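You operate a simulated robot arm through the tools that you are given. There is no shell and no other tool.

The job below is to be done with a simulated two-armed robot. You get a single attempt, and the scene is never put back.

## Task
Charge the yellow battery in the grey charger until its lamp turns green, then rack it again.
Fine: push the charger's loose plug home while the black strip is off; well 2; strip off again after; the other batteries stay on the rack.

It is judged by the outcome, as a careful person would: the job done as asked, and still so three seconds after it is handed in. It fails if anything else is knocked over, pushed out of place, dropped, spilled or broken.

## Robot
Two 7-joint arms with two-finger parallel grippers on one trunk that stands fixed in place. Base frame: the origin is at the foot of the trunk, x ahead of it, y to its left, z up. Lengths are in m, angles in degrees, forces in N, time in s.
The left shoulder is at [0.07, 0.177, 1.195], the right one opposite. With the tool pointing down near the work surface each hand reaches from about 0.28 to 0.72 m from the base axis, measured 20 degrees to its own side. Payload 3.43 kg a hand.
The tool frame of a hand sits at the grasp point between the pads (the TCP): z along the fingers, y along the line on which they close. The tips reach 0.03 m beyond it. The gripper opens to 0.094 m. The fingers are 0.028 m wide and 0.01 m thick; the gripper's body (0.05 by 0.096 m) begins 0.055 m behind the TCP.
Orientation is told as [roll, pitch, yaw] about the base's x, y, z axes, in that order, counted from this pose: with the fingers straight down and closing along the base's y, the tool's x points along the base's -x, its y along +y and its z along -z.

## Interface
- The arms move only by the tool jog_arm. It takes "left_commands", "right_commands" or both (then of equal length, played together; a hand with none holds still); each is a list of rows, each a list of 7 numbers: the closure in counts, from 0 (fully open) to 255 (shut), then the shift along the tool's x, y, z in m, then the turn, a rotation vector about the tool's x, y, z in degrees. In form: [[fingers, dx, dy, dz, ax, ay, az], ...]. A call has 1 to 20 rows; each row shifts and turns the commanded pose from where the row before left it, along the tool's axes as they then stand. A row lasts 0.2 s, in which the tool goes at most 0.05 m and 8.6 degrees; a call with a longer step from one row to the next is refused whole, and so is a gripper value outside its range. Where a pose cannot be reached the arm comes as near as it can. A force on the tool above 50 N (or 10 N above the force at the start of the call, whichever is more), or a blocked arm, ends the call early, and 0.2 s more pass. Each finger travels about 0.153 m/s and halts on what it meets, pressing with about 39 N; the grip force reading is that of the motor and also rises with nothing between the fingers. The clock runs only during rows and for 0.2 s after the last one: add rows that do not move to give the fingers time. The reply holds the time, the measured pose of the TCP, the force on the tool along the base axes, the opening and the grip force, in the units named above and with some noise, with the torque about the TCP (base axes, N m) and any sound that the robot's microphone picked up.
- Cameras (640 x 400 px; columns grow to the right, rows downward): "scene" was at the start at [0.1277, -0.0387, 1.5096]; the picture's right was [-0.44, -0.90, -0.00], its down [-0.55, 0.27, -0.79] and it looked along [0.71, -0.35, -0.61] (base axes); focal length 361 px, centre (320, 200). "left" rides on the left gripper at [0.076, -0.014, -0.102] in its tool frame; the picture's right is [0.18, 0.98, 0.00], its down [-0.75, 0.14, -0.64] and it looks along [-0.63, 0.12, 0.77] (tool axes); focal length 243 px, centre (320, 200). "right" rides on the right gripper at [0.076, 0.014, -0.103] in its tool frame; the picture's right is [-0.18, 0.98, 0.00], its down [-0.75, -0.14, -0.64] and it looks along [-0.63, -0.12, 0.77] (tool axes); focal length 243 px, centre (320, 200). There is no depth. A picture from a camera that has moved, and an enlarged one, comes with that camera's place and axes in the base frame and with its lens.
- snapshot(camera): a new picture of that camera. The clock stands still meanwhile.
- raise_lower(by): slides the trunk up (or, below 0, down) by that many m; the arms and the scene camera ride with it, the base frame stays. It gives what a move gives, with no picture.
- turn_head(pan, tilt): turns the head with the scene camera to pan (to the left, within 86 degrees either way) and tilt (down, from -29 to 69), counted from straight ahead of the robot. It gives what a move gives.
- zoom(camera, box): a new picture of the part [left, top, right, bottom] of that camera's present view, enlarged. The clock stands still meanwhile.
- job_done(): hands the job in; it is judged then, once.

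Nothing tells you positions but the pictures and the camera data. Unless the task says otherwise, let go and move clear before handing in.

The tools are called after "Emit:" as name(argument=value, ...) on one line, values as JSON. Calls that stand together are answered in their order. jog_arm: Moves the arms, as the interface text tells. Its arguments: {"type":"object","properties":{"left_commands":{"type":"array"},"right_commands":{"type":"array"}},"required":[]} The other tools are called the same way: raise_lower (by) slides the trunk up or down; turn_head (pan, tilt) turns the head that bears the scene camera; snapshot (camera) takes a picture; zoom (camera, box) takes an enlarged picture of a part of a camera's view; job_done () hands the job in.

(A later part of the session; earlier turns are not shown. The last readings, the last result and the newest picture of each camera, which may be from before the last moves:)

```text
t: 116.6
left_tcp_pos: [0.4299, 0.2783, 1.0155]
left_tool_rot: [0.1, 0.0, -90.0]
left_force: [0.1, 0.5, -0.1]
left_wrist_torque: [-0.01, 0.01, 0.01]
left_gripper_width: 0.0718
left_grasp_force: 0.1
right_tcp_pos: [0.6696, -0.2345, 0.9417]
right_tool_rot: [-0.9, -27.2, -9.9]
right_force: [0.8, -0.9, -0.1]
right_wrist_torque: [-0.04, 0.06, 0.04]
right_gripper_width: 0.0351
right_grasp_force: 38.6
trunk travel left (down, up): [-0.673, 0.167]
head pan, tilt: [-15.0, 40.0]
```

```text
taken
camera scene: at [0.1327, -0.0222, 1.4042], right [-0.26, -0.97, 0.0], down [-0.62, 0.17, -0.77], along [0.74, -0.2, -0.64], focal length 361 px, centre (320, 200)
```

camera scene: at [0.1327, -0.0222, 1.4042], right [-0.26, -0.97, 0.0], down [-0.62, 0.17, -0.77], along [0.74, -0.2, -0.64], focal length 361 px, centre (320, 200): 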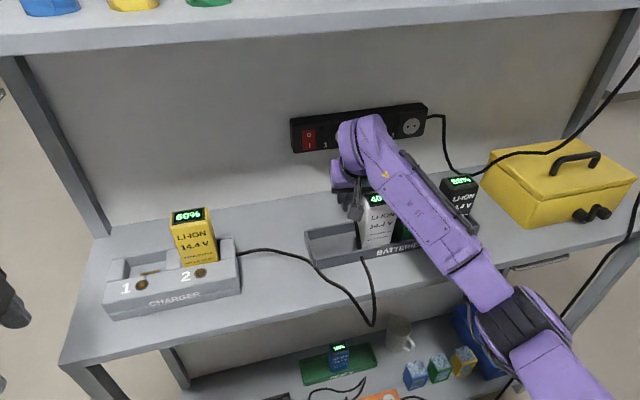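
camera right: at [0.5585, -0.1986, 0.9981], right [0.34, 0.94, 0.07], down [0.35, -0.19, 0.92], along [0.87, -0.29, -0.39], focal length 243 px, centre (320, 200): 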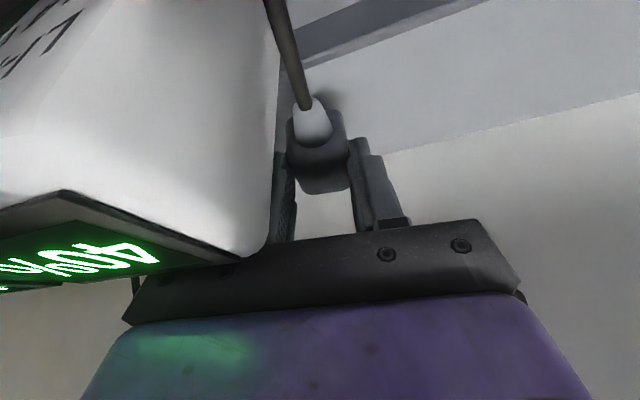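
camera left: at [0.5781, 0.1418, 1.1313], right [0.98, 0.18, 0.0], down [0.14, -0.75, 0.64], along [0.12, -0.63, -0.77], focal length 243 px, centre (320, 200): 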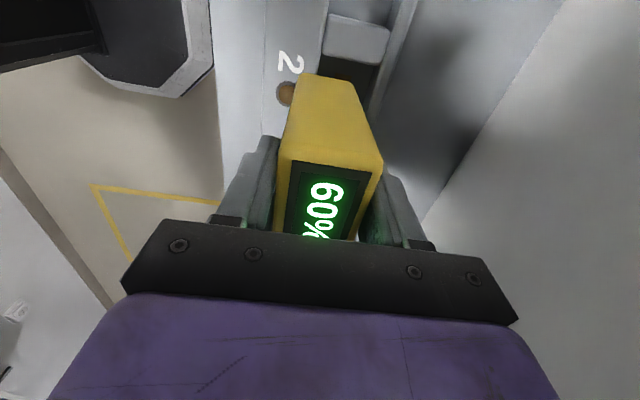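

The plug is held and clear of the wall. I'll raise the trunk 8 cm to bring it up toward socket height, well in front of the strip.

Emit:
raise_lower(by=0.08)

Emit:
snapshot(camera="right")

Emit:
snapshot(camera="scene")

```text
t: 117.7
left_tcp_pos: [0.4304, 0.2787, 1.0962]
left_tool_rot: [0.1, 0.0, -90.0]
left_force: [-0.1, 0.6, 0.4]
left_wrist_torque: [0.01, 0.03, 0.0]
left_gripper_width: 0.0717
left_grasp_force: 0.0
right_tcp_pos: [0.6699, -0.2337, 1.021]
right_tool_rot: [-1.0, -27.1, -10.0]
right_force: [0.3, 1.1, -0.7]
right_wrist_torque: [0.01, 0.01, 0.0]
right_gripper_width: 0.0353
right_grasp_force: 38.5
trunk travel left (down, up): [-0.753, 0.087]
head pan, tilt: [-15.0, 40.0]
```

```text
taken
camera right: at [0.5586, -0.1985, 1.0782], right [0.34, 0.94, 0.07], down [0.35, -0.19, 0.92], along [0.87, -0.29, -0.39], focal length 243 px, centre (320, 200)
```

right: 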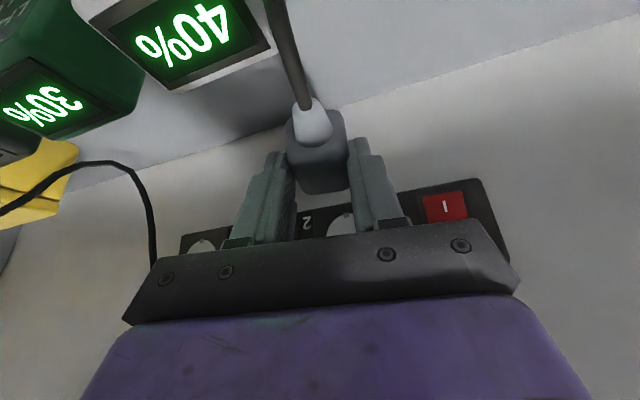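

```text
taken
camera scene: at [0.1326, -0.0223, 1.4841], right [-0.26, -0.97, 0.0], down [-0.62, 0.17, -0.77], along [0.74, -0.2, -0.64], focal length 361 px, centre (320, 200)
```

scene: 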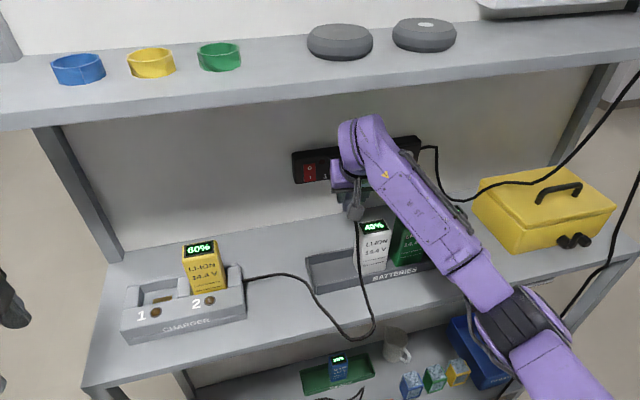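

The plug and cable are free of the rack now. I'll turn the hand to yaw 0 so the pins point straight at the wall, and rise a little.

Emit:
jog_arm(right_commands=[[255, 0, 0, 0, -2.27, 0, -4.455], [255, 0, 0, 0, -2.27, 0, -4.455], [255, 0, 0, 0, -0.9, 0, 0.45], [255, -0.0045, 0, -0.0089, 0, 0, 0], [255, -0.0045, 0, -0.0089, 0, 0, 0], [255, 0, 0, 0, 0, 0, 0]])

Emit:
snapshot(camera="right")

Emit:
zoom(camera="right", box=[220, 80, 420, 205])

```text
t: 119.1
left_tcp_pos: [0.4295, 0.2786, 1.0967]
left_tool_rot: [0.1, 0.0, -90.0]
left_force: [1.4, -0.3, 0.2]
left_wrist_torque: [0.0, 0.01, -0.05]
left_gripper_width: 0.0721
left_grasp_force: 0.0
right_tcp_pos: [0.6709, -0.2336, 1.0425]
right_tool_rot: [0.1, -27.0, -0.4]
right_force: [-0.6, -0.2, -0.2]
right_wrist_torque: [0.04, 0.02, 0.01]
right_gripper_width: 0.035
right_grasp_force: 39.4
trunk travel left (down, up): [-0.753, 0.087]
head pan, tilt: [-15.0, 40.0]
```

```text
taken
camera right: at [0.5549, -0.219, 1.0997], right [0.17, 0.98, 0.09], down [0.38, -0.15, 0.91], along [0.91, -0.12, -0.4], focal length 243 px, centre (320, 200)
```

right: 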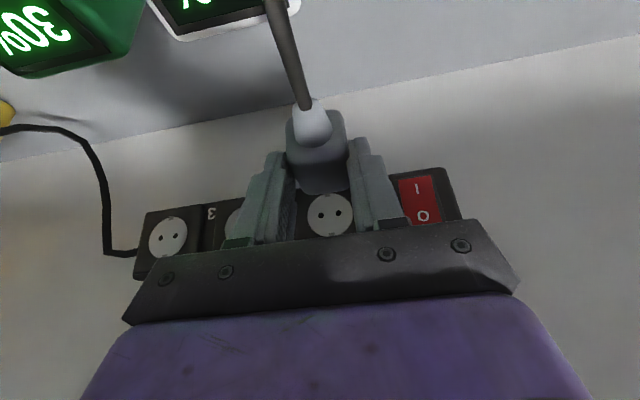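

```text
3.20 times, centred on (320, 142) of right
camera zoom: at [0.5549, -0.219, 1.0997], right [0.17, 0.98, 0.09], down [0.38, -0.15, 0.91], along [0.91, -0.12, -0.4], focal length 776 px, centre (320, 384)
```

zoom: 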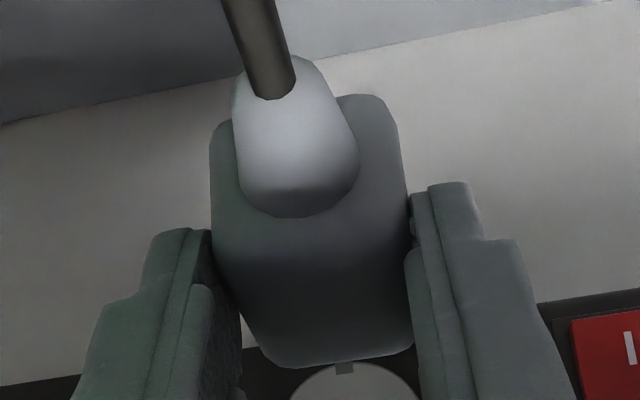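

The plug axis should shift about -5 mm in y and +9 mm in z to line up with socket 1. I'll do that, then look at it from the scene camera.

Emit:
jog_arm(right_commands=[[255, -0.0041, -0.0047, -0.008, 0, 0, 0], [255, 0, 0, 0, 0, 0, 0]])

Emit:
turn_head(pan=-18, tilt=30)

Emit:
snapshot(camera="scene")

Emit:
snapshot(camera="right")

```text
t: 119.7
left_tcp_pos: [0.4291, 0.279, 1.097]
left_tool_rot: [0.1, 0.0, -90.0]
left_force: [-0.5, -0.3, -0.2]
left_wrist_torque: [0.01, 0.02, 0.04]
left_gripper_width: 0.0719
left_grasp_force: 0.0
right_tcp_pos: [0.6713, -0.2364, 1.0505]
right_tool_rot: [0.1, -27.0, -0.5]
right_force: [0.7, 0.5, -0.6]
right_wrist_torque: [-0.02, 0.02, -0.02]
right_gripper_width: 0.0352
right_grasp_force: 38.9
trunk travel left (down, up): [-0.753, 0.087]
head pan, tilt: [-15.0, 40.0]
```

```text
t: 120.5
left_tcp_pos: [0.4293, 0.2789, 1.0967]
left_tool_rot: [0.0, 0.0, -90.1]
left_force: [0.5, -0.7, -0.3]
left_wrist_torque: [-0.04, 0.02, -0.03]
left_gripper_width: 0.0716
left_grasp_force: 0.2
right_tcp_pos: [0.6713, -0.2372, 1.051]
right_tool_rot: [0.1, -27.0, -0.6]
right_force: [0.7, -0.8, 0.3]
right_wrist_torque: [0.02, 0.03, 0.04]
right_gripper_width: 0.0353
right_grasp_force: 39.4
trunk travel left (down, up): [-0.753, 0.087]
head pan, tilt: [-18.0, 30.0]
```

```text
taken
camera scene: at [0.1363, -0.0282, 1.4995], right [-0.31, -0.95, 0.0], down [-0.48, 0.15, -0.87], along [0.82, -0.27, -0.5], focal length 361 px, centre (320, 200)
```

scene: 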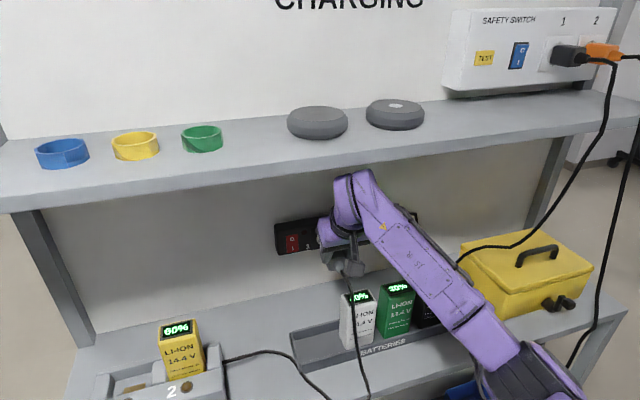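

```text
taken
camera right: at [0.5551, -0.223, 1.1083], right [0.17, 0.98, 0.09], down [0.38, -0.15, 0.91], along [0.91, -0.12, -0.4], focal length 243 px, centre (320, 200)
```

right: 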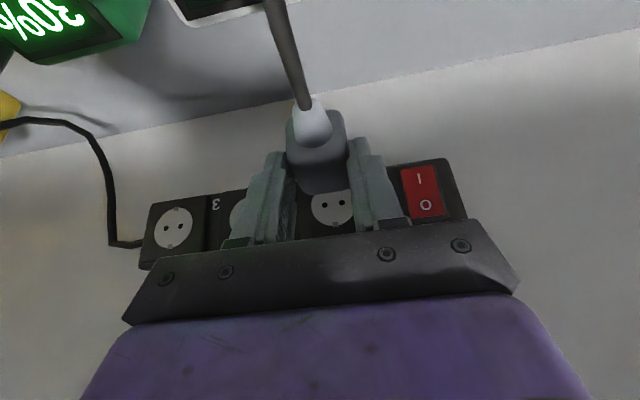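

Emit:
zoom(camera="right", box=[240, 130, 400, 230])

Emit:
zoom(camera="right", box=[260, 80, 380, 155])

```text
4.00 times, centred on (320, 180) of right
camera zoom: at [0.5551, -0.223, 1.1083], right [0.17, 0.98, 0.09], down [0.38, -0.15, 0.91], along [0.91, -0.12, -0.4], focal length 970 px, centre (320, 280)
```

zoom: 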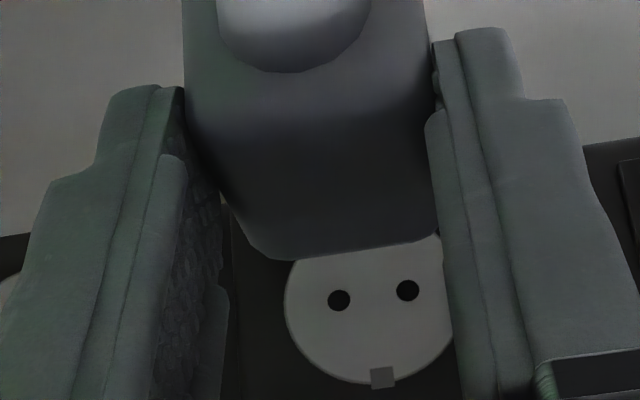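

```text
5.33 times, centred on (320, 118) of right
camera zoom: at [0.5551, -0.223, 1.1083], right [0.17, 0.98, 0.09], down [0.38, -0.15, 0.91], along [0.91, -0.12, -0.4], focal length 1294 px, centre (320, 640)
```

zoom: 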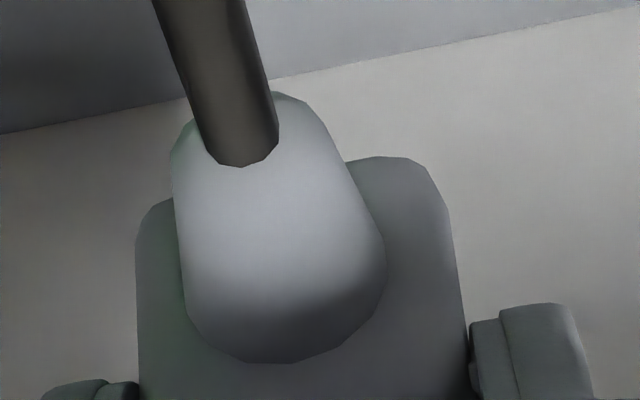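

The socket's two holes are visible and the plug is nearly lined up. I'll move 2.4 cm closer (pins just short of the face) with a 1 mm correction, then re-check.

Emit:
jog_arm(right_commands=[[255, -0.011, -0.001, 0.0048, 0, 0, 0], [255, -0.0111, 0, 0.0048, 0, 0, 0], [255, 0, 0, 0, 0, 0, 0]])

Emit:
snapshot(camera="right")

Emit:
zoom(camera="right", box=[240, 130, 400, 230])

```text
t: 121.2
left_tcp_pos: [0.4306, 0.2781, 1.0971]
left_tool_rot: [0.1, 0.0, -90.0]
left_force: [-0.3, 0.6, -0.1]
left_wrist_torque: [-0.02, 0.03, 0.02]
left_gripper_width: 0.0717
left_grasp_force: 0.1
right_tcp_pos: [0.6953, -0.2411, 1.0521]
right_tool_rot: [0.1, -27.0, -0.5]
right_force: [1.0, -0.3, -0.9]
right_wrist_torque: [0.02, 0.01, -0.01]
right_gripper_width: 0.0352
right_grasp_force: 38.6
trunk travel left (down, up): [-0.753, 0.087]
head pan, tilt: [-18.0, 30.0]
```

```text
taken
camera right: at [0.5784, -0.2252, 1.1096], right [0.17, 0.98, 0.09], down [0.38, -0.15, 0.91], along [0.91, -0.12, -0.4], focal length 243 px, centre (320, 200)
```

right: 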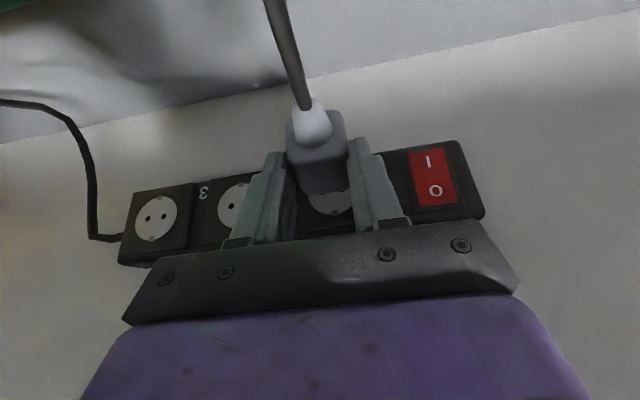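

```text
4.00 times, centred on (320, 180) of right
camera zoom: at [0.5784, -0.2252, 1.1096], right [0.17, 0.98, 0.09], down [0.38, -0.15, 0.91], along [0.91, -0.12, -0.4], focal length 970 px, centre (320, 280)
```

zoom: 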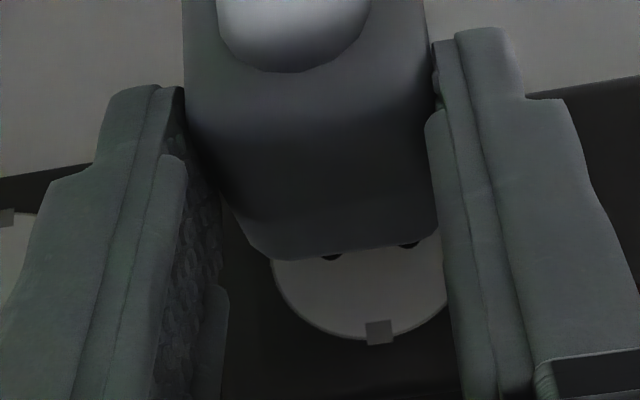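

The alignment looks right: holes at y≈-0.239, z≈1.029, and the plug axis within about 1 mm. I'll push forward slowly while watching the force.

Emit:
jog_arm(right_commands=[[255, -0.0036, 0.0005, 0.0018, 0, 0, 0], [255, -0.0036, 0, 0.0018, 0, 0, 0], [255, -0.0018, 0, 0.0009, 0, 0, 0], [255, 0, 0, 0, 0, 0, 0]])

Emit:
zoom(camera="right", box=[240, 80, 400, 230])

```text
t: 122.2
left_tcp_pos: [0.4293, 0.279, 1.0977]
left_tool_rot: [0.1, -0.1, -89.9]
left_force: [0.2, 0.3, 1.2]
left_wrist_torque: [0.0, 0.02, 0.03]
left_gripper_width: 0.0717
left_grasp_force: 0.1
right_tcp_pos: [0.7031, -0.2398, 1.0511]
right_tool_rot: [0.2, -26.9, -0.5]
right_force: [-4.0, 0.3, -1.1]
right_wrist_torque: [0.01, 0.07, 0.07]
right_gripper_width: 0.0349
right_grasp_force: 39.1
trunk travel left (down, up): [-0.753, 0.087]
head pan, tilt: [-18.0, 30.0]
```

```text
2.67 times, centred on (320, 155) of right
camera zoom: at [0.5881, -0.2242, 1.1097], right [0.17, 0.98, 0.09], down [0.38, -0.15, 0.91], along [0.91, -0.12, -0.4], focal length 647 px, centre (320, 320)
```

zoom: 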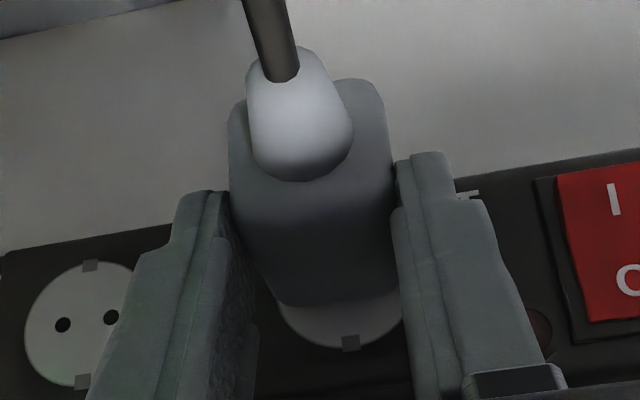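

There is light contact, about 4 N. I'll push a little more and see whether it advances or just builds force.

Emit:
jog_arm(right_commands=[[255, -0.0018, 0, 0.0009, 0, 0, 0], [255, -0.0018, 0, 0.0009, 0, 0, 0], [255, 0, 0, 0, 0, 0, 0]])

```text
t: 123.0
left_tcp_pos: [0.4256, 0.2784, 1.0975]
left_tool_rot: [0.3, -0.1, -89.9]
left_force: [0.0, -0.5, 0.6]
left_wrist_torque: [-0.01, -0.07, 0.02]
left_gripper_width: 0.0717
left_grasp_force: 0.0
right_tcp_pos: [0.7046, -0.2393, 1.052]
right_tool_rot: [0.2, -27.0, -0.7]
right_force: [-24.0, -1.6, -7.0]
right_wrist_torque: [-0.12, 0.89, 0.24]
right_gripper_width: 0.0354
right_grasp_force: 38.6
trunk travel left (down, up): [-0.753, 0.087]
head pan, tilt: [-18.0, 30.0]
```

Blocked at about 24 N, with the contact pushing the plug down and slightly right, so it is catching on the upper edge. I'll back off, lower 1.5 mm, and try again.

Emit:
jog_arm(right_commands=[[255, 0.0036, 0, -0.0018, 0, 0, 0], [255, 0.0007, -0.0005, 0.0013, -0.2, 0, -0.45], [255, -0.0018, 0, 0.0009, 0, 0, 0], [255, -0.0018, 0, 0.0009, 0, 0, 0], [255, 0, 0, 0, 0, 0, 0]])

```text
t: 124.2
left_tcp_pos: [0.4266, 0.2795, 1.0975]
left_tool_rot: [0.3, 0.0, -90.0]
left_force: [-0.1, 0.1, -0.2]
left_wrist_torque: [0.02, 0.01, 0.01]
left_gripper_width: 0.0721
left_grasp_force: 0.1
right_tcp_pos: [0.7056, -0.2396, 1.0532]
right_tool_rot: [0.0, -27.1, 0.0]
right_force: [-14.7, 1.6, -4.1]
right_wrist_torque: [0.04, 0.43, -0.01]
right_gripper_width: 0.0352
right_grasp_force: 39.1
trunk travel left (down, up): [-0.753, 0.087]
head pan, tilt: [-18.0, 30.0]
```

Emit:
zoom(camera="right", box=[240, 80, 400, 230])

Emit:
zoom(camera="scene", box=[260, 160, 420, 280])

```text
2.67 times, centred on (320, 155) of right
camera zoom: at [0.5883, -0.2255, 1.1099], right [0.16, 0.98, 0.09], down [0.38, -0.14, 0.91], along [0.91, -0.12, -0.4], focal length 647 px, centre (320, 320)
```

zoom: 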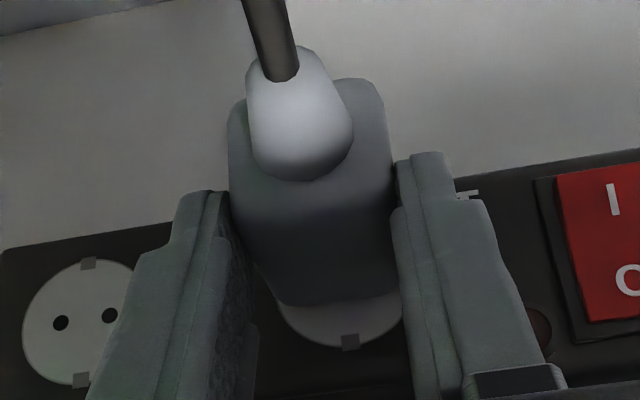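

```text
3.33 times, centred on (340, 220) of scene
camera zoom: at [0.1326, -0.028, 1.4998], right [-0.31, -0.95, 0.0], down [-0.47, 0.15, -0.87], along [0.82, -0.27, -0.5], focal length 1205 px, centre (253, 133)
```

zoom: 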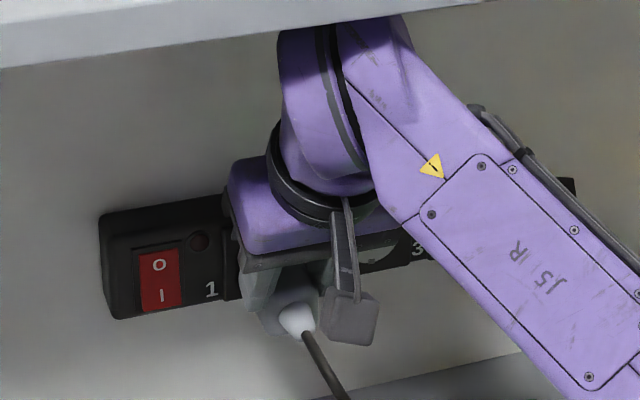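

Comparing with the first pictures, the plug now sits about 2–3 mm too low: more of the socket shows above it. I'll back off 3 mm, raise it 4 mm (cancelling the earlier dip), and push again.

Emit:
jog_arm(right_commands=[[255, 0.0045, 0, -0.0023, 0, 0, 0], [255, -0.0018, 0, -0.0036, 0, 0, 0], [255, 0, 0, 0, 0, 0, 0]])

Emit:
zoom(camera="right", box=[240, 80, 400, 230])

```text
t: 125.0
left_tcp_pos: [0.4302, 0.2779, 1.0954]
left_tool_rot: [0.1, 0.0, -90.0]
left_force: [-0.8, 0.0, -0.5]
left_wrist_torque: [-0.01, 0.02, 0.01]
left_gripper_width: 0.0721
left_grasp_force: 0.0
right_tcp_pos: [0.7021, -0.2398, 1.0552]
right_tool_rot: [0.0, -26.9, 0.0]
right_force: [0.1, -0.2, -0.5]
right_wrist_torque: [0.0, 0.04, 0.0]
right_gripper_width: 0.0353
right_grasp_force: 38.8
trunk travel left (down, up): [-0.753, 0.087]
head pan, tilt: [-18.0, 30.0]
```

```text
2.67 times, centred on (320, 155) of right
camera zoom: at [0.5864, -0.2261, 1.1123], right [0.16, 0.98, 0.08], down [0.38, -0.14, 0.91], along [0.91, -0.12, -0.4], focal length 647 px, centre (320, 320)
```

zoom: 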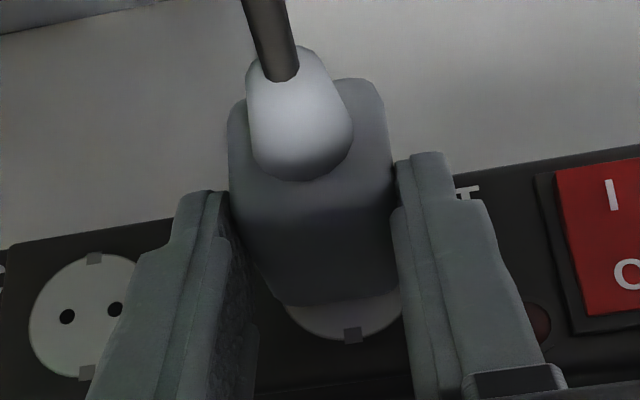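

Emit:
jog_arm(right_commands=[[255, -0.0018, 0, 0.0009, 0, 0, 0], [255, -0.0018, 0, 0.0009, 0, 0, 0], [255, -0.0018, 0, 0.0009, 0, 0, 0], [255, 0, 0, 0, 0, 0, 0]])

Emit:
zoom(camera="right", box=[240, 80, 400, 230])

```text
t: 126.0
left_tcp_pos: [0.425, 0.2774, 1.097]
left_tool_rot: [0.3, 0.0, -90.0]
left_force: [-0.3, 0.4, 0.2]
left_wrist_torque: [0.01, 0.03, -0.04]
left_gripper_width: 0.072
left_grasp_force: 0.1
right_tcp_pos: [0.7045, -0.2405, 1.0569]
right_tool_rot: [0.2, -27.0, -0.1]
right_force: [-28.5, -2.5, -9.1]
right_wrist_torque: [0.0, 0.78, -0.15]
right_gripper_width: 0.0351
right_grasp_force: 38.9
trunk travel left (down, up): [-0.753, 0.087]
head pan, tilt: [-18.0, 30.0]
```

```text
2.67 times, centred on (320, 155) of right
camera zoom: at [0.5893, -0.2265, 1.1132], right [0.16, 0.98, 0.09], down [0.38, -0.14, 0.91], along [0.91, -0.12, -0.4], focal length 647 px, centre (320, 320)
```

zoom: 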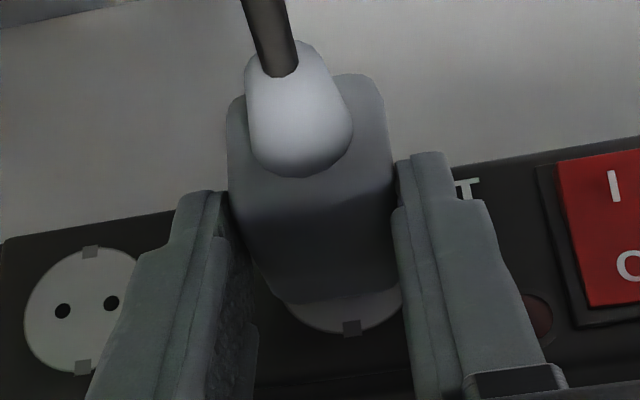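

It is still blocked at the same depth, so I need a side view. I'll relieve the push and bring the left hand, tilted, to look along the strip from the left.

Emit:
jog_arm(right_commands=[[255, 0.0036, 0, -0.0018, 0, 0, 0], [255, 0, 0, 0, 0, 0, 0], [255, 0, 0, 0, 0, 0, 0], [255, 0, 0, 0, 0, 0, 0], [255, 0, 0, 0, 0, 0, 0], [255, 0, 0, 0, 0, 0, 0], [255, 0, 0, 0, 0, 0, 0], [255, 0, 0, 0, 0, 0, 0], [255, 0, 0, 0, 0, 0, 0], [255, 0, 0, 0, 0, 0, 0], [255, 0, 0, 0, 0, 0, 0], [255, 0, 0, 0, 0, 0, 0], [255, 0, 0, 0, 0, 0, 0]], left_commands=[[255, 0, 0, 0, 0, -7.5, 0], [255, 0, 0, 0, 0, -7.5, 0], [255, 0, 0, 0, 0, -7.5, 0], [255, 0, 0, 0, 0, -7.5, 0], [255, 0, 0, 0, 0, -7.5, 0], [255, 0, 0, 0, 0, -7.5, 0], [255, -0.0283, 0, 0.0283, 0, 0, 0], [255, -0.0283, 0, 0.0283, 0, 0, 0], [255, -0.0283, 0, 0.0283, 0, 0, 0], [255, -0.0283, 0, 0.0283, 0, 0, 0], [255, -0.0283, 0, 0.0283, 0, 0, 0], [255, -0.0283, 0, 0.0283, 0, 0, 0], [255, 0, 0, 0, 0, 0, 0]])

Emit:
snapshot(camera="left")

Emit:
turn_head(pan=0, tilt=35)

Emit:
snapshot(camera="scene")

```text
t: 128.8
left_tcp_pos: [0.4304, 0.0369, 1.0961]
left_tool_rot: [0.1, -45.1, -90.0]
left_force: [-0.3, 0.8, -0.1]
left_wrist_torque: [-0.03, 0.02, 0.02]
left_gripper_width: 0.0
left_grasp_force: 33.3
right_tcp_pos: [0.7045, -0.2395, 1.0535]
right_tool_rot: [0.1, -26.9, 0.1]
right_force: [-1.6, 0.1, 0.3]
right_wrist_torque: [0.01, 0.05, -0.02]
right_gripper_width: 0.0352
right_grasp_force: 39.0
trunk travel left (down, up): [-0.753, 0.087]
head pan, tilt: [-18.0, 30.0]
```

```text
taken
camera left: at [0.4167, 0.1645, 1.114], right [0.98, 0.13, -0.13], down [0.14, -0.08, 0.99], along [0.12, -0.99, -0.09], focal length 243 px, centre (320, 200)
```

left: 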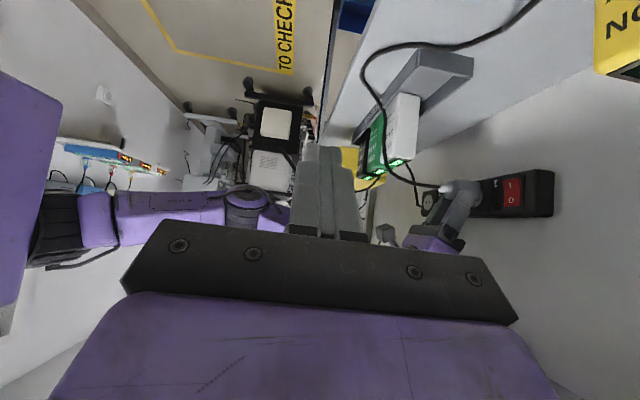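

```text
t: 129.7
left_tcp_pos: [0.431, 0.038, 1.0963]
left_tool_rot: [0.2, -45.0, -90.0]
left_force: [-0.4, -0.1, 0.1]
left_wrist_torque: [-0.02, -0.03, 0.03]
left_gripper_width: 0.0
left_grasp_force: 32.8
right_tcp_pos: [0.7042, -0.2401, 1.0541]
right_tool_rot: [0.0, -27.0, 0.0]
right_force: [-1.0, 0.4, -1.1]
right_wrist_torque: [0.0, 0.03, -0.02]
right_gripper_width: 0.035
right_grasp_force: 39.0
trunk travel left (down, up): [-0.753, 0.087]
head pan, tilt: [0.0, 35.0]
```

```text
taken
camera scene: at [0.1381, -0.0005, 1.4918], right [0.0, -1.0, 0.0], down [-0.57, 0.0, -0.82], along [0.82, 0.0, -0.57], focal length 361 px, centre (320, 200)
```

scene: 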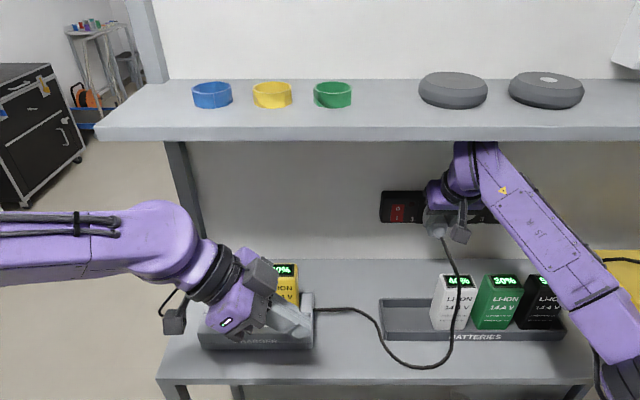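

The side view works. I'll bring the left hand lower and closer for a sharper look at the pins and socket.

Emit:
jog_arm(left_commands=[[255, -0.0078, 0, 0.0403, 0, 0, 0], [255, -0.0078, 0, 0.0403, 0, 0, 0], [255, 0, 0.04, 0, 0, 0, 0], [255, 0, 0.04, 0, 0, 0, 0], [255, 0, 0.04, 0, 0, 0, 0], [255, 0, 0, 0, 0, 0, 0]])

Emit:
snapshot(camera="left")

```text
t: 131.1
left_tcp_pos: [0.5507, -0.0315, 1.0483]
left_tool_rot: [0.0, -45.0, -90.1]
left_force: [0.3, 1.1, -0.5]
left_wrist_torque: [-0.01, -0.02, 0.02]
left_gripper_width: 0.0
left_grasp_force: 32.8
right_tcp_pos: [0.7049, -0.2398, 1.0539]
right_tool_rot: [0.1, -27.0, -0.1]
right_force: [-3.3, 0.5, -0.5]
right_wrist_torque: [0.0, 0.03, -0.03]
right_gripper_width: 0.0349
right_grasp_force: 39.2
trunk travel left (down, up): [-0.753, 0.087]
head pan, tilt: [0.0, 35.0]
```

```text
taken
camera left: at [0.5364, 0.0959, 1.0664], right [0.98, 0.13, -0.13], down [0.14, -0.08, 0.99], along [0.12, -0.99, -0.1], focal length 243 px, centre (320, 200)
```

left: 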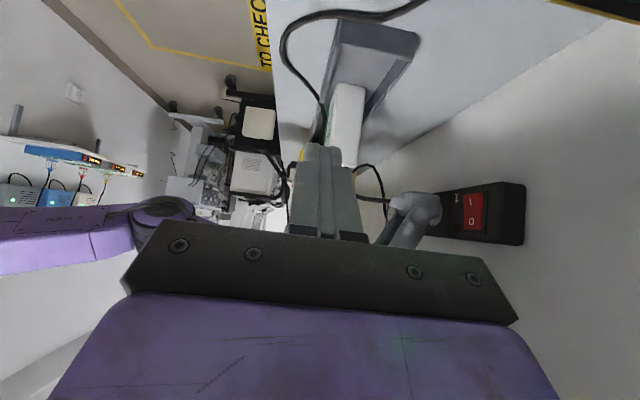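

Emit:
zoom(camera="left", box=[360, 160, 520, 260])

Emit:
zoom(camera="left", box=[380, 175, 460, 225])

```text
4.00 times, centred on (440, 210) of left
camera zoom: at [0.5364, 0.0959, 1.0664], right [0.98, 0.13, -0.13], down [0.14, -0.08, 0.99], along [0.12, -0.99, -0.1], focal length 970 px, centre (-160, 160)
```

zoom: 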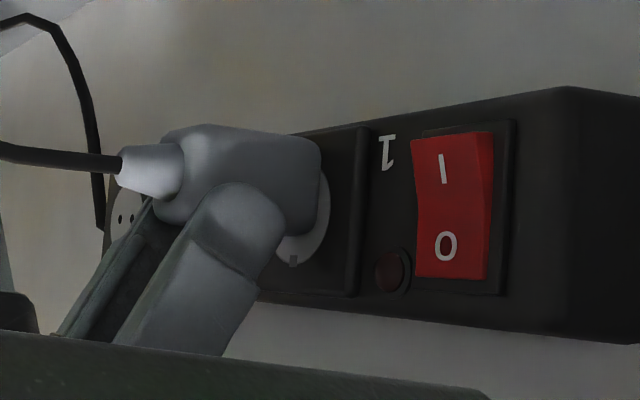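

```text
8.00 times, centred on (420, 200) of left
camera zoom: at [0.5364, 0.0959, 1.0664], right [0.98, 0.13, -0.13], down [0.14, -0.08, 0.99], along [0.12, -0.99, -0.1], focal length 1941 px, centre (-480, 200)
```

zoom: 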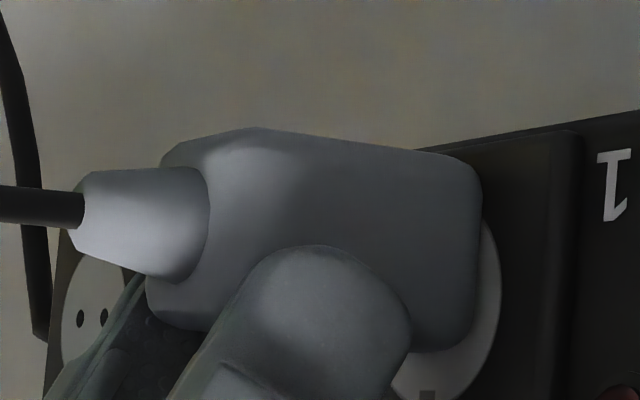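

This side view shows the plug's front face almost against the socket with no pins exposed, so it has gone in. I'll shift the left camera forward to judge the remaining gap.

Emit:
jog_arm(left_commands=[[255, 0, 0.04, 0, 0, 0, 0], [255, 0, 0.04, 0, 0, 0, 0], [255, 0, 0, 0, 0, 0, 0]])

Emit:
zoom(camera="left", box=[330, 165, 450, 240])

Emit:
snapshot(camera="left")

```text
t: 131.9
left_tcp_pos: [0.6276, -0.0316, 1.0479]
left_tool_rot: [0.1, -45.0, -90.0]
left_force: [-0.8, -0.7, 0.1]
left_wrist_torque: [-0.01, 0.01, 0.02]
left_gripper_width: 0.0
left_grasp_force: 33.1
right_tcp_pos: [0.7061, -0.24, 1.0548]
right_tool_rot: [0.1, -27.0, 0.0]
right_force: [-1.1, 0.5, -0.9]
right_wrist_torque: [-0.01, 0.02, -0.02]
right_gripper_width: 0.0349
right_grasp_force: 39.0
trunk travel left (down, up): [-0.753, 0.087]
head pan, tilt: [0.0, 35.0]
```

```text
5.33 times, centred on (390, 202) of left
camera zoom: at [0.6146, 0.0945, 1.0663], right [0.98, 0.13, -0.13], down [0.14, -0.08, 0.99], along [0.12, -0.99, -0.1], focal length 1294 px, centre (-53, 187)
```

zoom: 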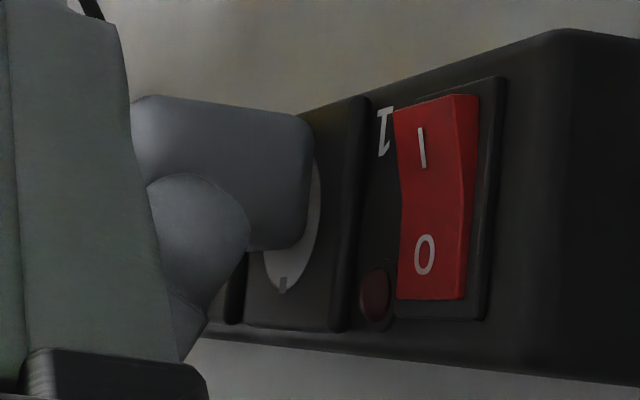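

```text
taken
camera left: at [0.6146, 0.0945, 1.0663], right [0.98, 0.13, -0.13], down [0.14, -0.08, 0.99], along [0.12, -0.99, -0.1], focal length 243 px, centre (320, 200)
```

left: 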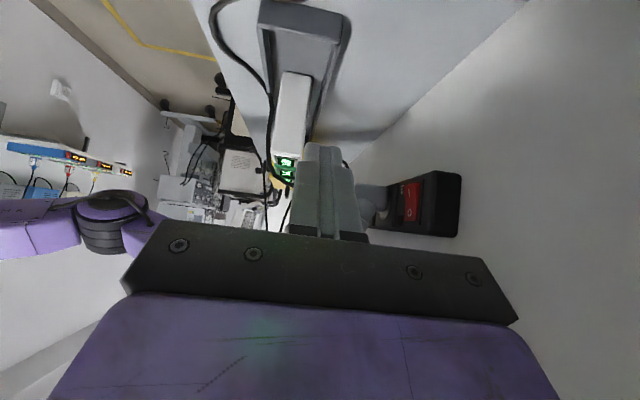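

The plug's front face is within about 1–2 mm of the socket face. I'll give it one firmer push to be sure it is home, and watch the side view.

Emit:
jog_arm(right_commands=[[255, -0.0027, 0, 0.0014, 0, 0, 0], [255, -0.0027, 0, 0.0014, 0, 0, 0], [255, 0, 0, 0, 0, 0, 0]])

Emit:
zoom(camera="left", box=[330, 165, 450, 240])

Emit:
zoom(camera="right", box=[240, 80, 400, 230])

```text
t: 132.7
left_tcp_pos: [0.625, -0.0313, 1.0511]
left_tool_rot: [0.4, -45.0, -90.2]
left_force: [-0.5, -0.8, 0.7]
left_wrist_torque: [-0.01, 0.0, 0.03]
left_gripper_width: 0.0003
left_grasp_force: 33.1
right_tcp_pos: [0.7083, -0.2404, 1.056]
right_tool_rot: [0.1, -27.0, -0.1]
right_force: [-26.3, 0.8, -9.1]
right_wrist_torque: [0.02, 0.79, 0.02]
right_gripper_width: 0.0353
right_grasp_force: 39.1
trunk travel left (down, up): [-0.753, 0.087]
head pan, tilt: [0.0, 35.0]
```

```text
5.33 times, centred on (390, 202) of left
camera zoom: at [0.6111, 0.0949, 1.0686], right [0.98, 0.13, -0.12], down [0.14, -0.08, 0.99], along [0.12, -0.99, -0.1], focal length 1294 px, centre (-53, 187)
```

zoom: 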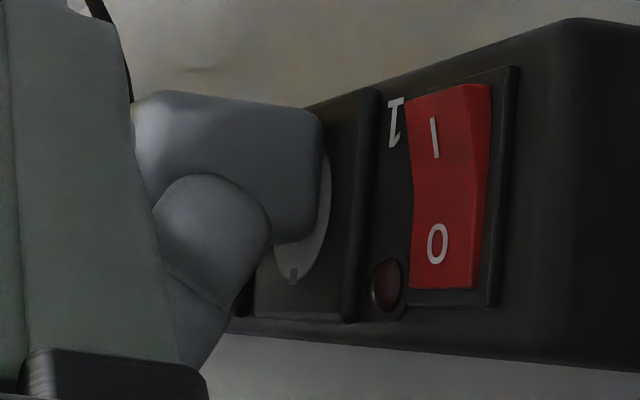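

```text
2.67 times, centred on (320, 155) of right
camera zoom: at [0.592, -0.2265, 1.1132], right [0.16, 0.98, 0.09], down [0.38, -0.14, 0.91], along [0.91, -0.12, -0.4], focal length 647 px, centre (320, 320)
```

zoom: 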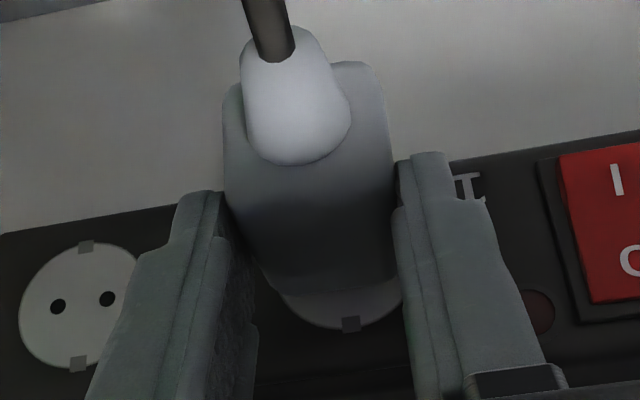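

The side view shows the plug is pressed on the strip about 7 mm too low. The bench is lower than I assumed, so the grip is too high on the plug. With the shelf above I can't simply raise the hand, so I'll retract, set the plug on the bench behind the empty yellow slot, and regrip it deeper with more tilt. First I'll pull the left hand back.

Emit:
jog_arm(left_commands=[[255, 0, -0.045, 0, 0, 0, 0], [255, 0, -0.045, 0, 0, 0, 0], [255, 0, -0.045, 0, 0, 0, 0], [255, 0, -0.045, 0, 0, 0, 0], [255, 0.0283, 0, -0.0283, 0, 0, 0], [255, 0.0283, 0, -0.0283, 0, 0, 0], [255, 0.0283, 0, -0.0283, 0, 0, 0], [255, 0.0283, 0, -0.0283, 0, 0, 0], [255, 0.0283, 0, -0.0283, 0, 0, 0], [255, 0, 0, 0, 0, 0, 0]], right_commands=[[255, 0.0045, 0, -0.0023, 0, 0, 0], [255, 0.0178, 0, -0.0091, 0, 0, 0], [255, 0.0178, 0, -0.0091, 0, 0, 0], [255, 0, 0, 0, 0, 0, 0], [255, 0, 0, 0, 0, 0, 0], [255, 0, 0, 0, 0, 0, 0], [255, 0, 0, 0, 0, 0, 0], [255, 0, 0, 0, 0, 0, 0], [255, 0, 0, 0, 0, 0, 0], [255, 0, 0, 0, 0, 0, 0]])

Emit:
snapshot(camera="right")

Emit:
snapshot(camera="scene")

```text
t: 134.9
left_tcp_pos: [0.4479, 0.1696, 1.048]
left_tool_rot: [0.1, -45.0, -90.1]
left_force: [-0.5, 0.0, -1.6]
left_wrist_torque: [0.02, 0.03, -0.02]
left_gripper_width: 0.0001
left_grasp_force: 32.6
right_tcp_pos: [0.6659, -0.2407, 1.0541]
right_tool_rot: [0.2, -27.0, 0.0]
right_force: [0.5, 0.4, -0.1]
right_wrist_torque: [0.0, -0.02, 0.02]
right_gripper_width: 0.0352
right_grasp_force: 37.9
trunk travel left (down, up): [-0.753, 0.087]
head pan, tilt: [0.0, 35.0]
```

```text
taken
camera right: at [0.5508, -0.2271, 1.1118], right [0.16, 0.98, 0.09], down [0.38, -0.14, 0.91], along [0.91, -0.12, -0.4], focal length 243 px, centre (320, 200)
```

right: 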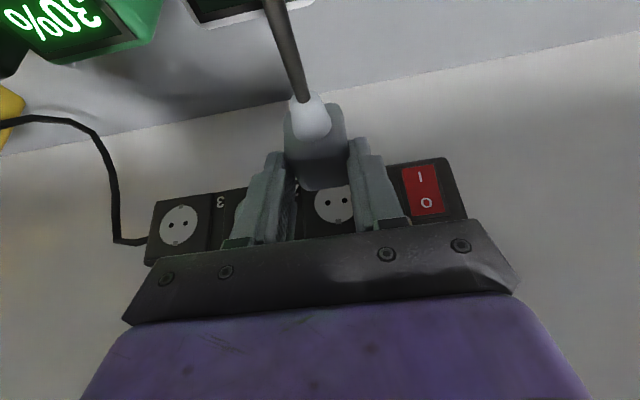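

```text
taken
camera scene: at [0.1388, -0.0015, 1.4917], right [0.0, -1.0, 0.0], down [-0.57, 0.0, -0.82], along [0.82, 0.0, -0.57], focal length 361 px, centre (320, 200)
```

scene: 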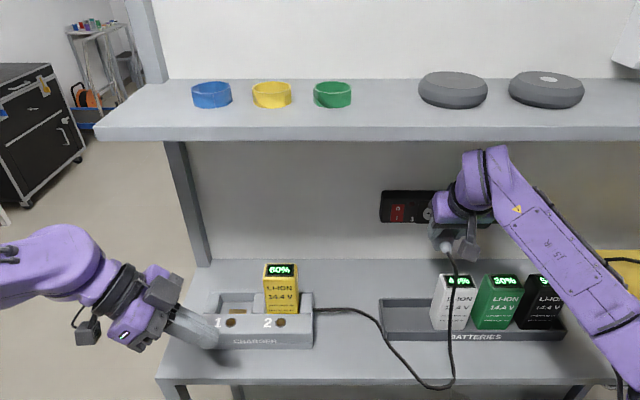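

The cable is clear now, running in front of the white battery. I'll move the plug over behind the empty yellow slot and lower it with the trunk.

Emit:
jog_arm(right_commands=[[255, -0.0085, 0.0375, 0.0043, 0, 0, 0], [255, -0.0085, 0.0375, 0.0043, 0, 0, 0], [255, 0, 0, 0, 0, 0, 0]])

Emit:
raise_lower(by=-0.12)

Emit:
snapshot(camera="right")

Emit:
snapshot(camera="scene")

```text
t: 135.7
left_tcp_pos: [0.4479, 0.17, 1.0484]
left_tool_rot: [0.2, -44.9, -90.1]
left_force: [0.3, -1.1, 0.2]
left_wrist_torque: [0.0, -0.01, -0.01]
left_gripper_width: 0.0002
left_grasp_force: 33.2
right_tcp_pos: [0.6839, -0.1654, 1.0562]
right_tool_rot: [0.2, -27.0, -0.1]
right_force: [-1.4, 0.1, -0.4]
right_wrist_torque: [0.03, 0.03, 0.01]
right_gripper_width: 0.035
right_grasp_force: 39.1
trunk travel left (down, up): [-0.753, 0.087]
head pan, tilt: [0.0, 35.0]
```

```text
t: 137.2
left_tcp_pos: [0.4479, 0.1703, 0.9274]
left_tool_rot: [0.2, -45.1, -90.1]
left_force: [0.3, -0.5, 0.6]
left_wrist_torque: [0.0, 0.0, -0.01]
left_gripper_width: 0.0
left_grasp_force: 32.8
right_tcp_pos: [0.6836, -0.1643, 0.9358]
right_tool_rot: [0.1, -27.0, 0.1]
right_force: [-0.5, -0.4, -0.8]
right_wrist_torque: [0.01, 0.02, 0.02]
right_gripper_width: 0.0351
right_grasp_force: 39.1
trunk travel left (down, up): [-0.633, 0.207]
head pan, tilt: [0.0, 35.0]
```

```text
taken
camera right: at [0.5673, -0.1508, 0.9941], right [0.16, 0.98, 0.09], down [0.38, -0.14, 0.91], along [0.91, -0.12, -0.4], focal length 243 px, centre (320, 200)
```

right: 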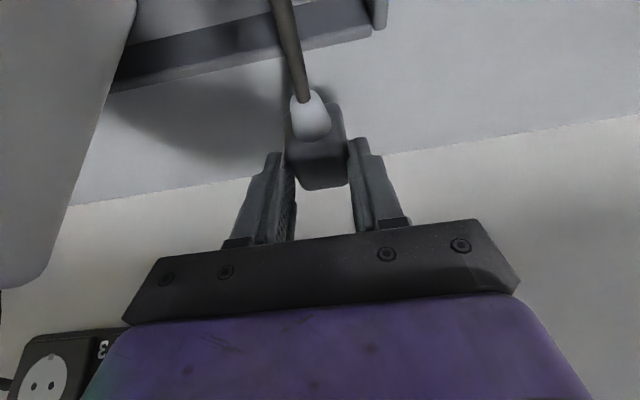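

```text
taken
camera scene: at [0.1381, -0.0003, 1.3718], right [0.0, -1.0, 0.0], down [-0.57, 0.0, -0.82], along [0.82, 0.0, -0.57], focal length 361 px, centre (320, 200)
```

scene: 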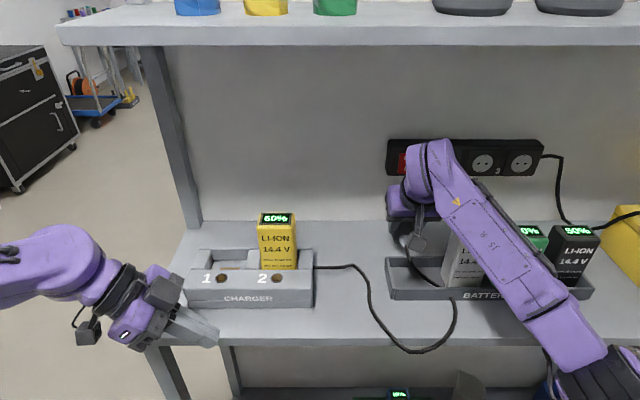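

Emit:
jog_arm(left_commands=[[255, -0.0283, 0, -0.0283, 0, 0, 0], [255, -0.0283, 0, -0.0283, 0, 0, 0], [255, 0, 0, 0, 0, 0, 0]])

Emit:
raise_lower(by=-0.021)

Emit:
raise_lower(by=-0.003)

```text
t: 138.0
left_tcp_pos: [0.4463, 0.1675, 1.0092]
left_tool_rot: [0.2, -45.1, -90.0]
left_force: [0.8, 0.4, 0.3]
left_wrist_torque: [0.01, 0.0, 0.0]
left_gripper_width: 0.0
left_grasp_force: 33.5
right_tcp_pos: [0.6837, -0.1639, 0.9356]
right_tool_rot: [0.1, -27.0, 0.0]
right_force: [-0.1, 0.5, -1.0]
right_wrist_torque: [-0.02, 0.02, 0.0]
right_gripper_width: 0.0349
right_grasp_force: 38.8
trunk travel left (down, up): [-0.633, 0.207]
head pan, tilt: [0.0, 35.0]
```

```text
t: 138.6
left_tcp_pos: [0.4453, 0.1684, 0.9886]
left_tool_rot: [0.1, -45.1, -90.2]
left_force: [0.0, 0.5, -0.2]
left_wrist_torque: [0.01, -0.04, 0.0]
left_gripper_width: 0.0
left_grasp_force: 32.7
right_tcp_pos: [0.6835, -0.1644, 0.916]
right_tool_rot: [0.1, -27.0, 0.0]
right_force: [-0.2, 0.7, -0.7]
right_wrist_torque: [-0.02, -0.01, 0.04]
right_gripper_width: 0.035
right_grasp_force: 38.9
trunk travel left (down, up): [-0.612, 0.228]
head pan, tilt: [0.0, 35.0]
```

```text
t: 139.2
left_tcp_pos: [0.446, 0.1687, 0.9859]
left_tool_rot: [0.2, -45.0, -90.1]
left_force: [-0.1, 0.0, 1.0]
left_wrist_torque: [-0.01, 0.02, 0.01]
left_gripper_width: 0.0003
left_grasp_force: 33.2
right_tcp_pos: [0.6837, -0.164, 0.9127]
right_tool_rot: [0.1, -27.0, 0.0]
right_force: [-0.8, -0.1, -2.2]
right_wrist_torque: [0.01, 0.01, 0.02]
right_gripper_width: 0.0353
right_grasp_force: 39.6
trunk travel left (down, up): [-0.609, 0.231]
head pan, tilt: [0.0, 35.0]
```

Emit:
raise_lower(by=-0.003)

Emit:
raise_lower(by=-0.003)

```text
t: 139.7
left_tcp_pos: [0.4446, 0.1685, 0.9821]
left_tool_rot: [0.2, -45.0, -90.1]
left_force: [-0.2, -0.7, -1.1]
left_wrist_torque: [-0.07, 0.0, -0.02]
left_gripper_width: 0.0
left_grasp_force: 32.8
right_tcp_pos: [0.6834, -0.1645, 0.9119]
right_tool_rot: [0.1, -27.2, -0.1]
right_force: [2.8, -0.1, 8.0]
right_wrist_torque: [-0.05, -0.44, 0.0]
right_gripper_width: 0.0348
right_grasp_force: 39.0
trunk travel left (down, up): [-0.606, 0.234]
head pan, tilt: [0.0, 35.0]
```

```text
t: 140.2
left_tcp_pos: [0.4441, 0.1689, 0.9802]
left_tool_rot: [0.3, -45.1, -90.2]
left_force: [0.2, 0.7, -0.9]
left_wrist_torque: [-0.02, -0.01, -0.04]
left_gripper_width: 0.0
left_grasp_force: 33.0
right_tcp_pos: [0.6821, -0.1656, 0.9108]
right_tool_rot: [0.0, -27.5, 0.0]
right_force: [8.8, -1.4, 23.2]
right_wrist_torque: [-0.13, -0.95, -0.04]
right_gripper_width: 0.0349
right_grasp_force: 38.4
trunk travel left (down, up): [-0.603, 0.237]
head pan, tilt: [0.0, 35.0]
```

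The plug is resting on the bench. I'll open, rise, tilt further to -35°, and come down again to grip it deeper.

Emit:
jog_arm(right_commands=[[180, 0, 0, 0, 0, 0, 0], [95, 0, 0, 0, 0, 0, 0], [95, 0, 0, 0, 0, 0, 0], [95, -0.0182, 0, -0.0356, 0, 0, 0], [95, -0.0136, 0, -0.0267, 0, 0, 0], [95, 0, 0, 0, 0, -8, 0], [95, 0, 0, 0, 0, 0, 0]])

Emit:
snapshot(camera="right")

Emit:
zoom(camera="right", box=[220, 0, 420, 125])

```text
t: 141.8
left_tcp_pos: [0.4465, 0.1696, 0.9786]
left_tool_rot: [0.2, -45.0, -90.1]
left_force: [-0.9, 0.1, 0.3]
left_wrist_torque: [-0.03, 0.03, 0.0]
left_gripper_width: 0.0
left_grasp_force: 32.9
right_tcp_pos: [0.6823, -0.1643, 0.9777]
right_tool_rot: [0.1, -35.2, 0.0]
right_force: [-0.2, -0.6, -0.2]
right_wrist_torque: [0.02, 0.01, -0.01]
right_gripper_width: 0.0593
right_grasp_force: 0.1
trunk travel left (down, up): [-0.603, 0.237]
head pan, tilt: [0.0, 35.0]
```

```text
taken
camera right: at [0.5593, -0.1507, 1.0181], right [0.15, 0.98, 0.11], down [0.25, -0.14, 0.96], along [0.96, -0.12, -0.27], focal length 243 px, centre (320, 200)
```

right: 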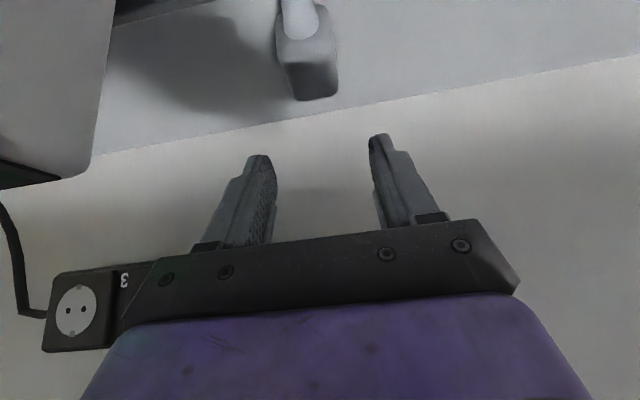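

```text
3.20 times, centred on (320, 62) of right
camera zoom: at [0.5593, -0.1507, 1.0181], right [0.15, 0.98, 0.11], down [0.25, -0.14, 0.96], along [0.96, -0.12, -0.27], focal length 776 px, centre (320, 640)
```

zoom: 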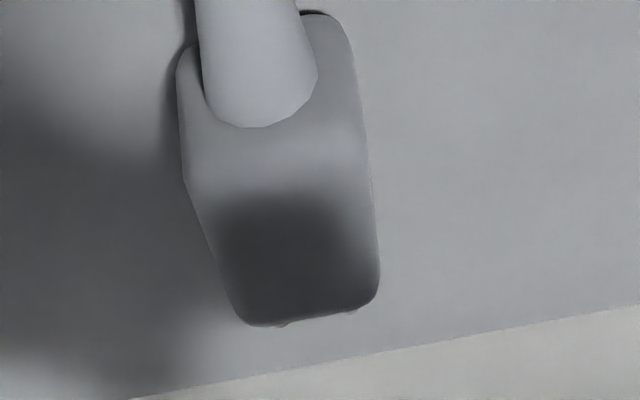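

The plug sits flat, axis at y≈-0.165, body x≈0.674–0.722. I'll descend in two stages and check reach.

Emit:
jog_arm(right_commands=[[95, 0.0222, -0.0003, 0.0332, 0, 0, 0], [95, 0, 0, 0, 0, 0, 0]])

```text
t: 142.4
left_tcp_pos: [0.4459, 0.168, 0.9819]
left_tool_rot: [0.1, -45.0, -90.1]
left_force: [0.0, -0.1, -0.9]
left_wrist_torque: [-0.02, -0.04, 0.01]
left_gripper_width: 0.0
left_grasp_force: 32.7
right_tcp_pos: [0.6842, -0.1641, 0.9392]
right_tool_rot: [0.1, -35.2, 0.1]
right_force: [-0.7, 0.1, 0.2]
right_wrist_torque: [0.03, 0.01, 0.0]
right_gripper_width: 0.0591
right_grasp_force: 0.1
trunk travel left (down, up): [-0.603, 0.237]
head pan, tilt: [0.0, 35.0]
```

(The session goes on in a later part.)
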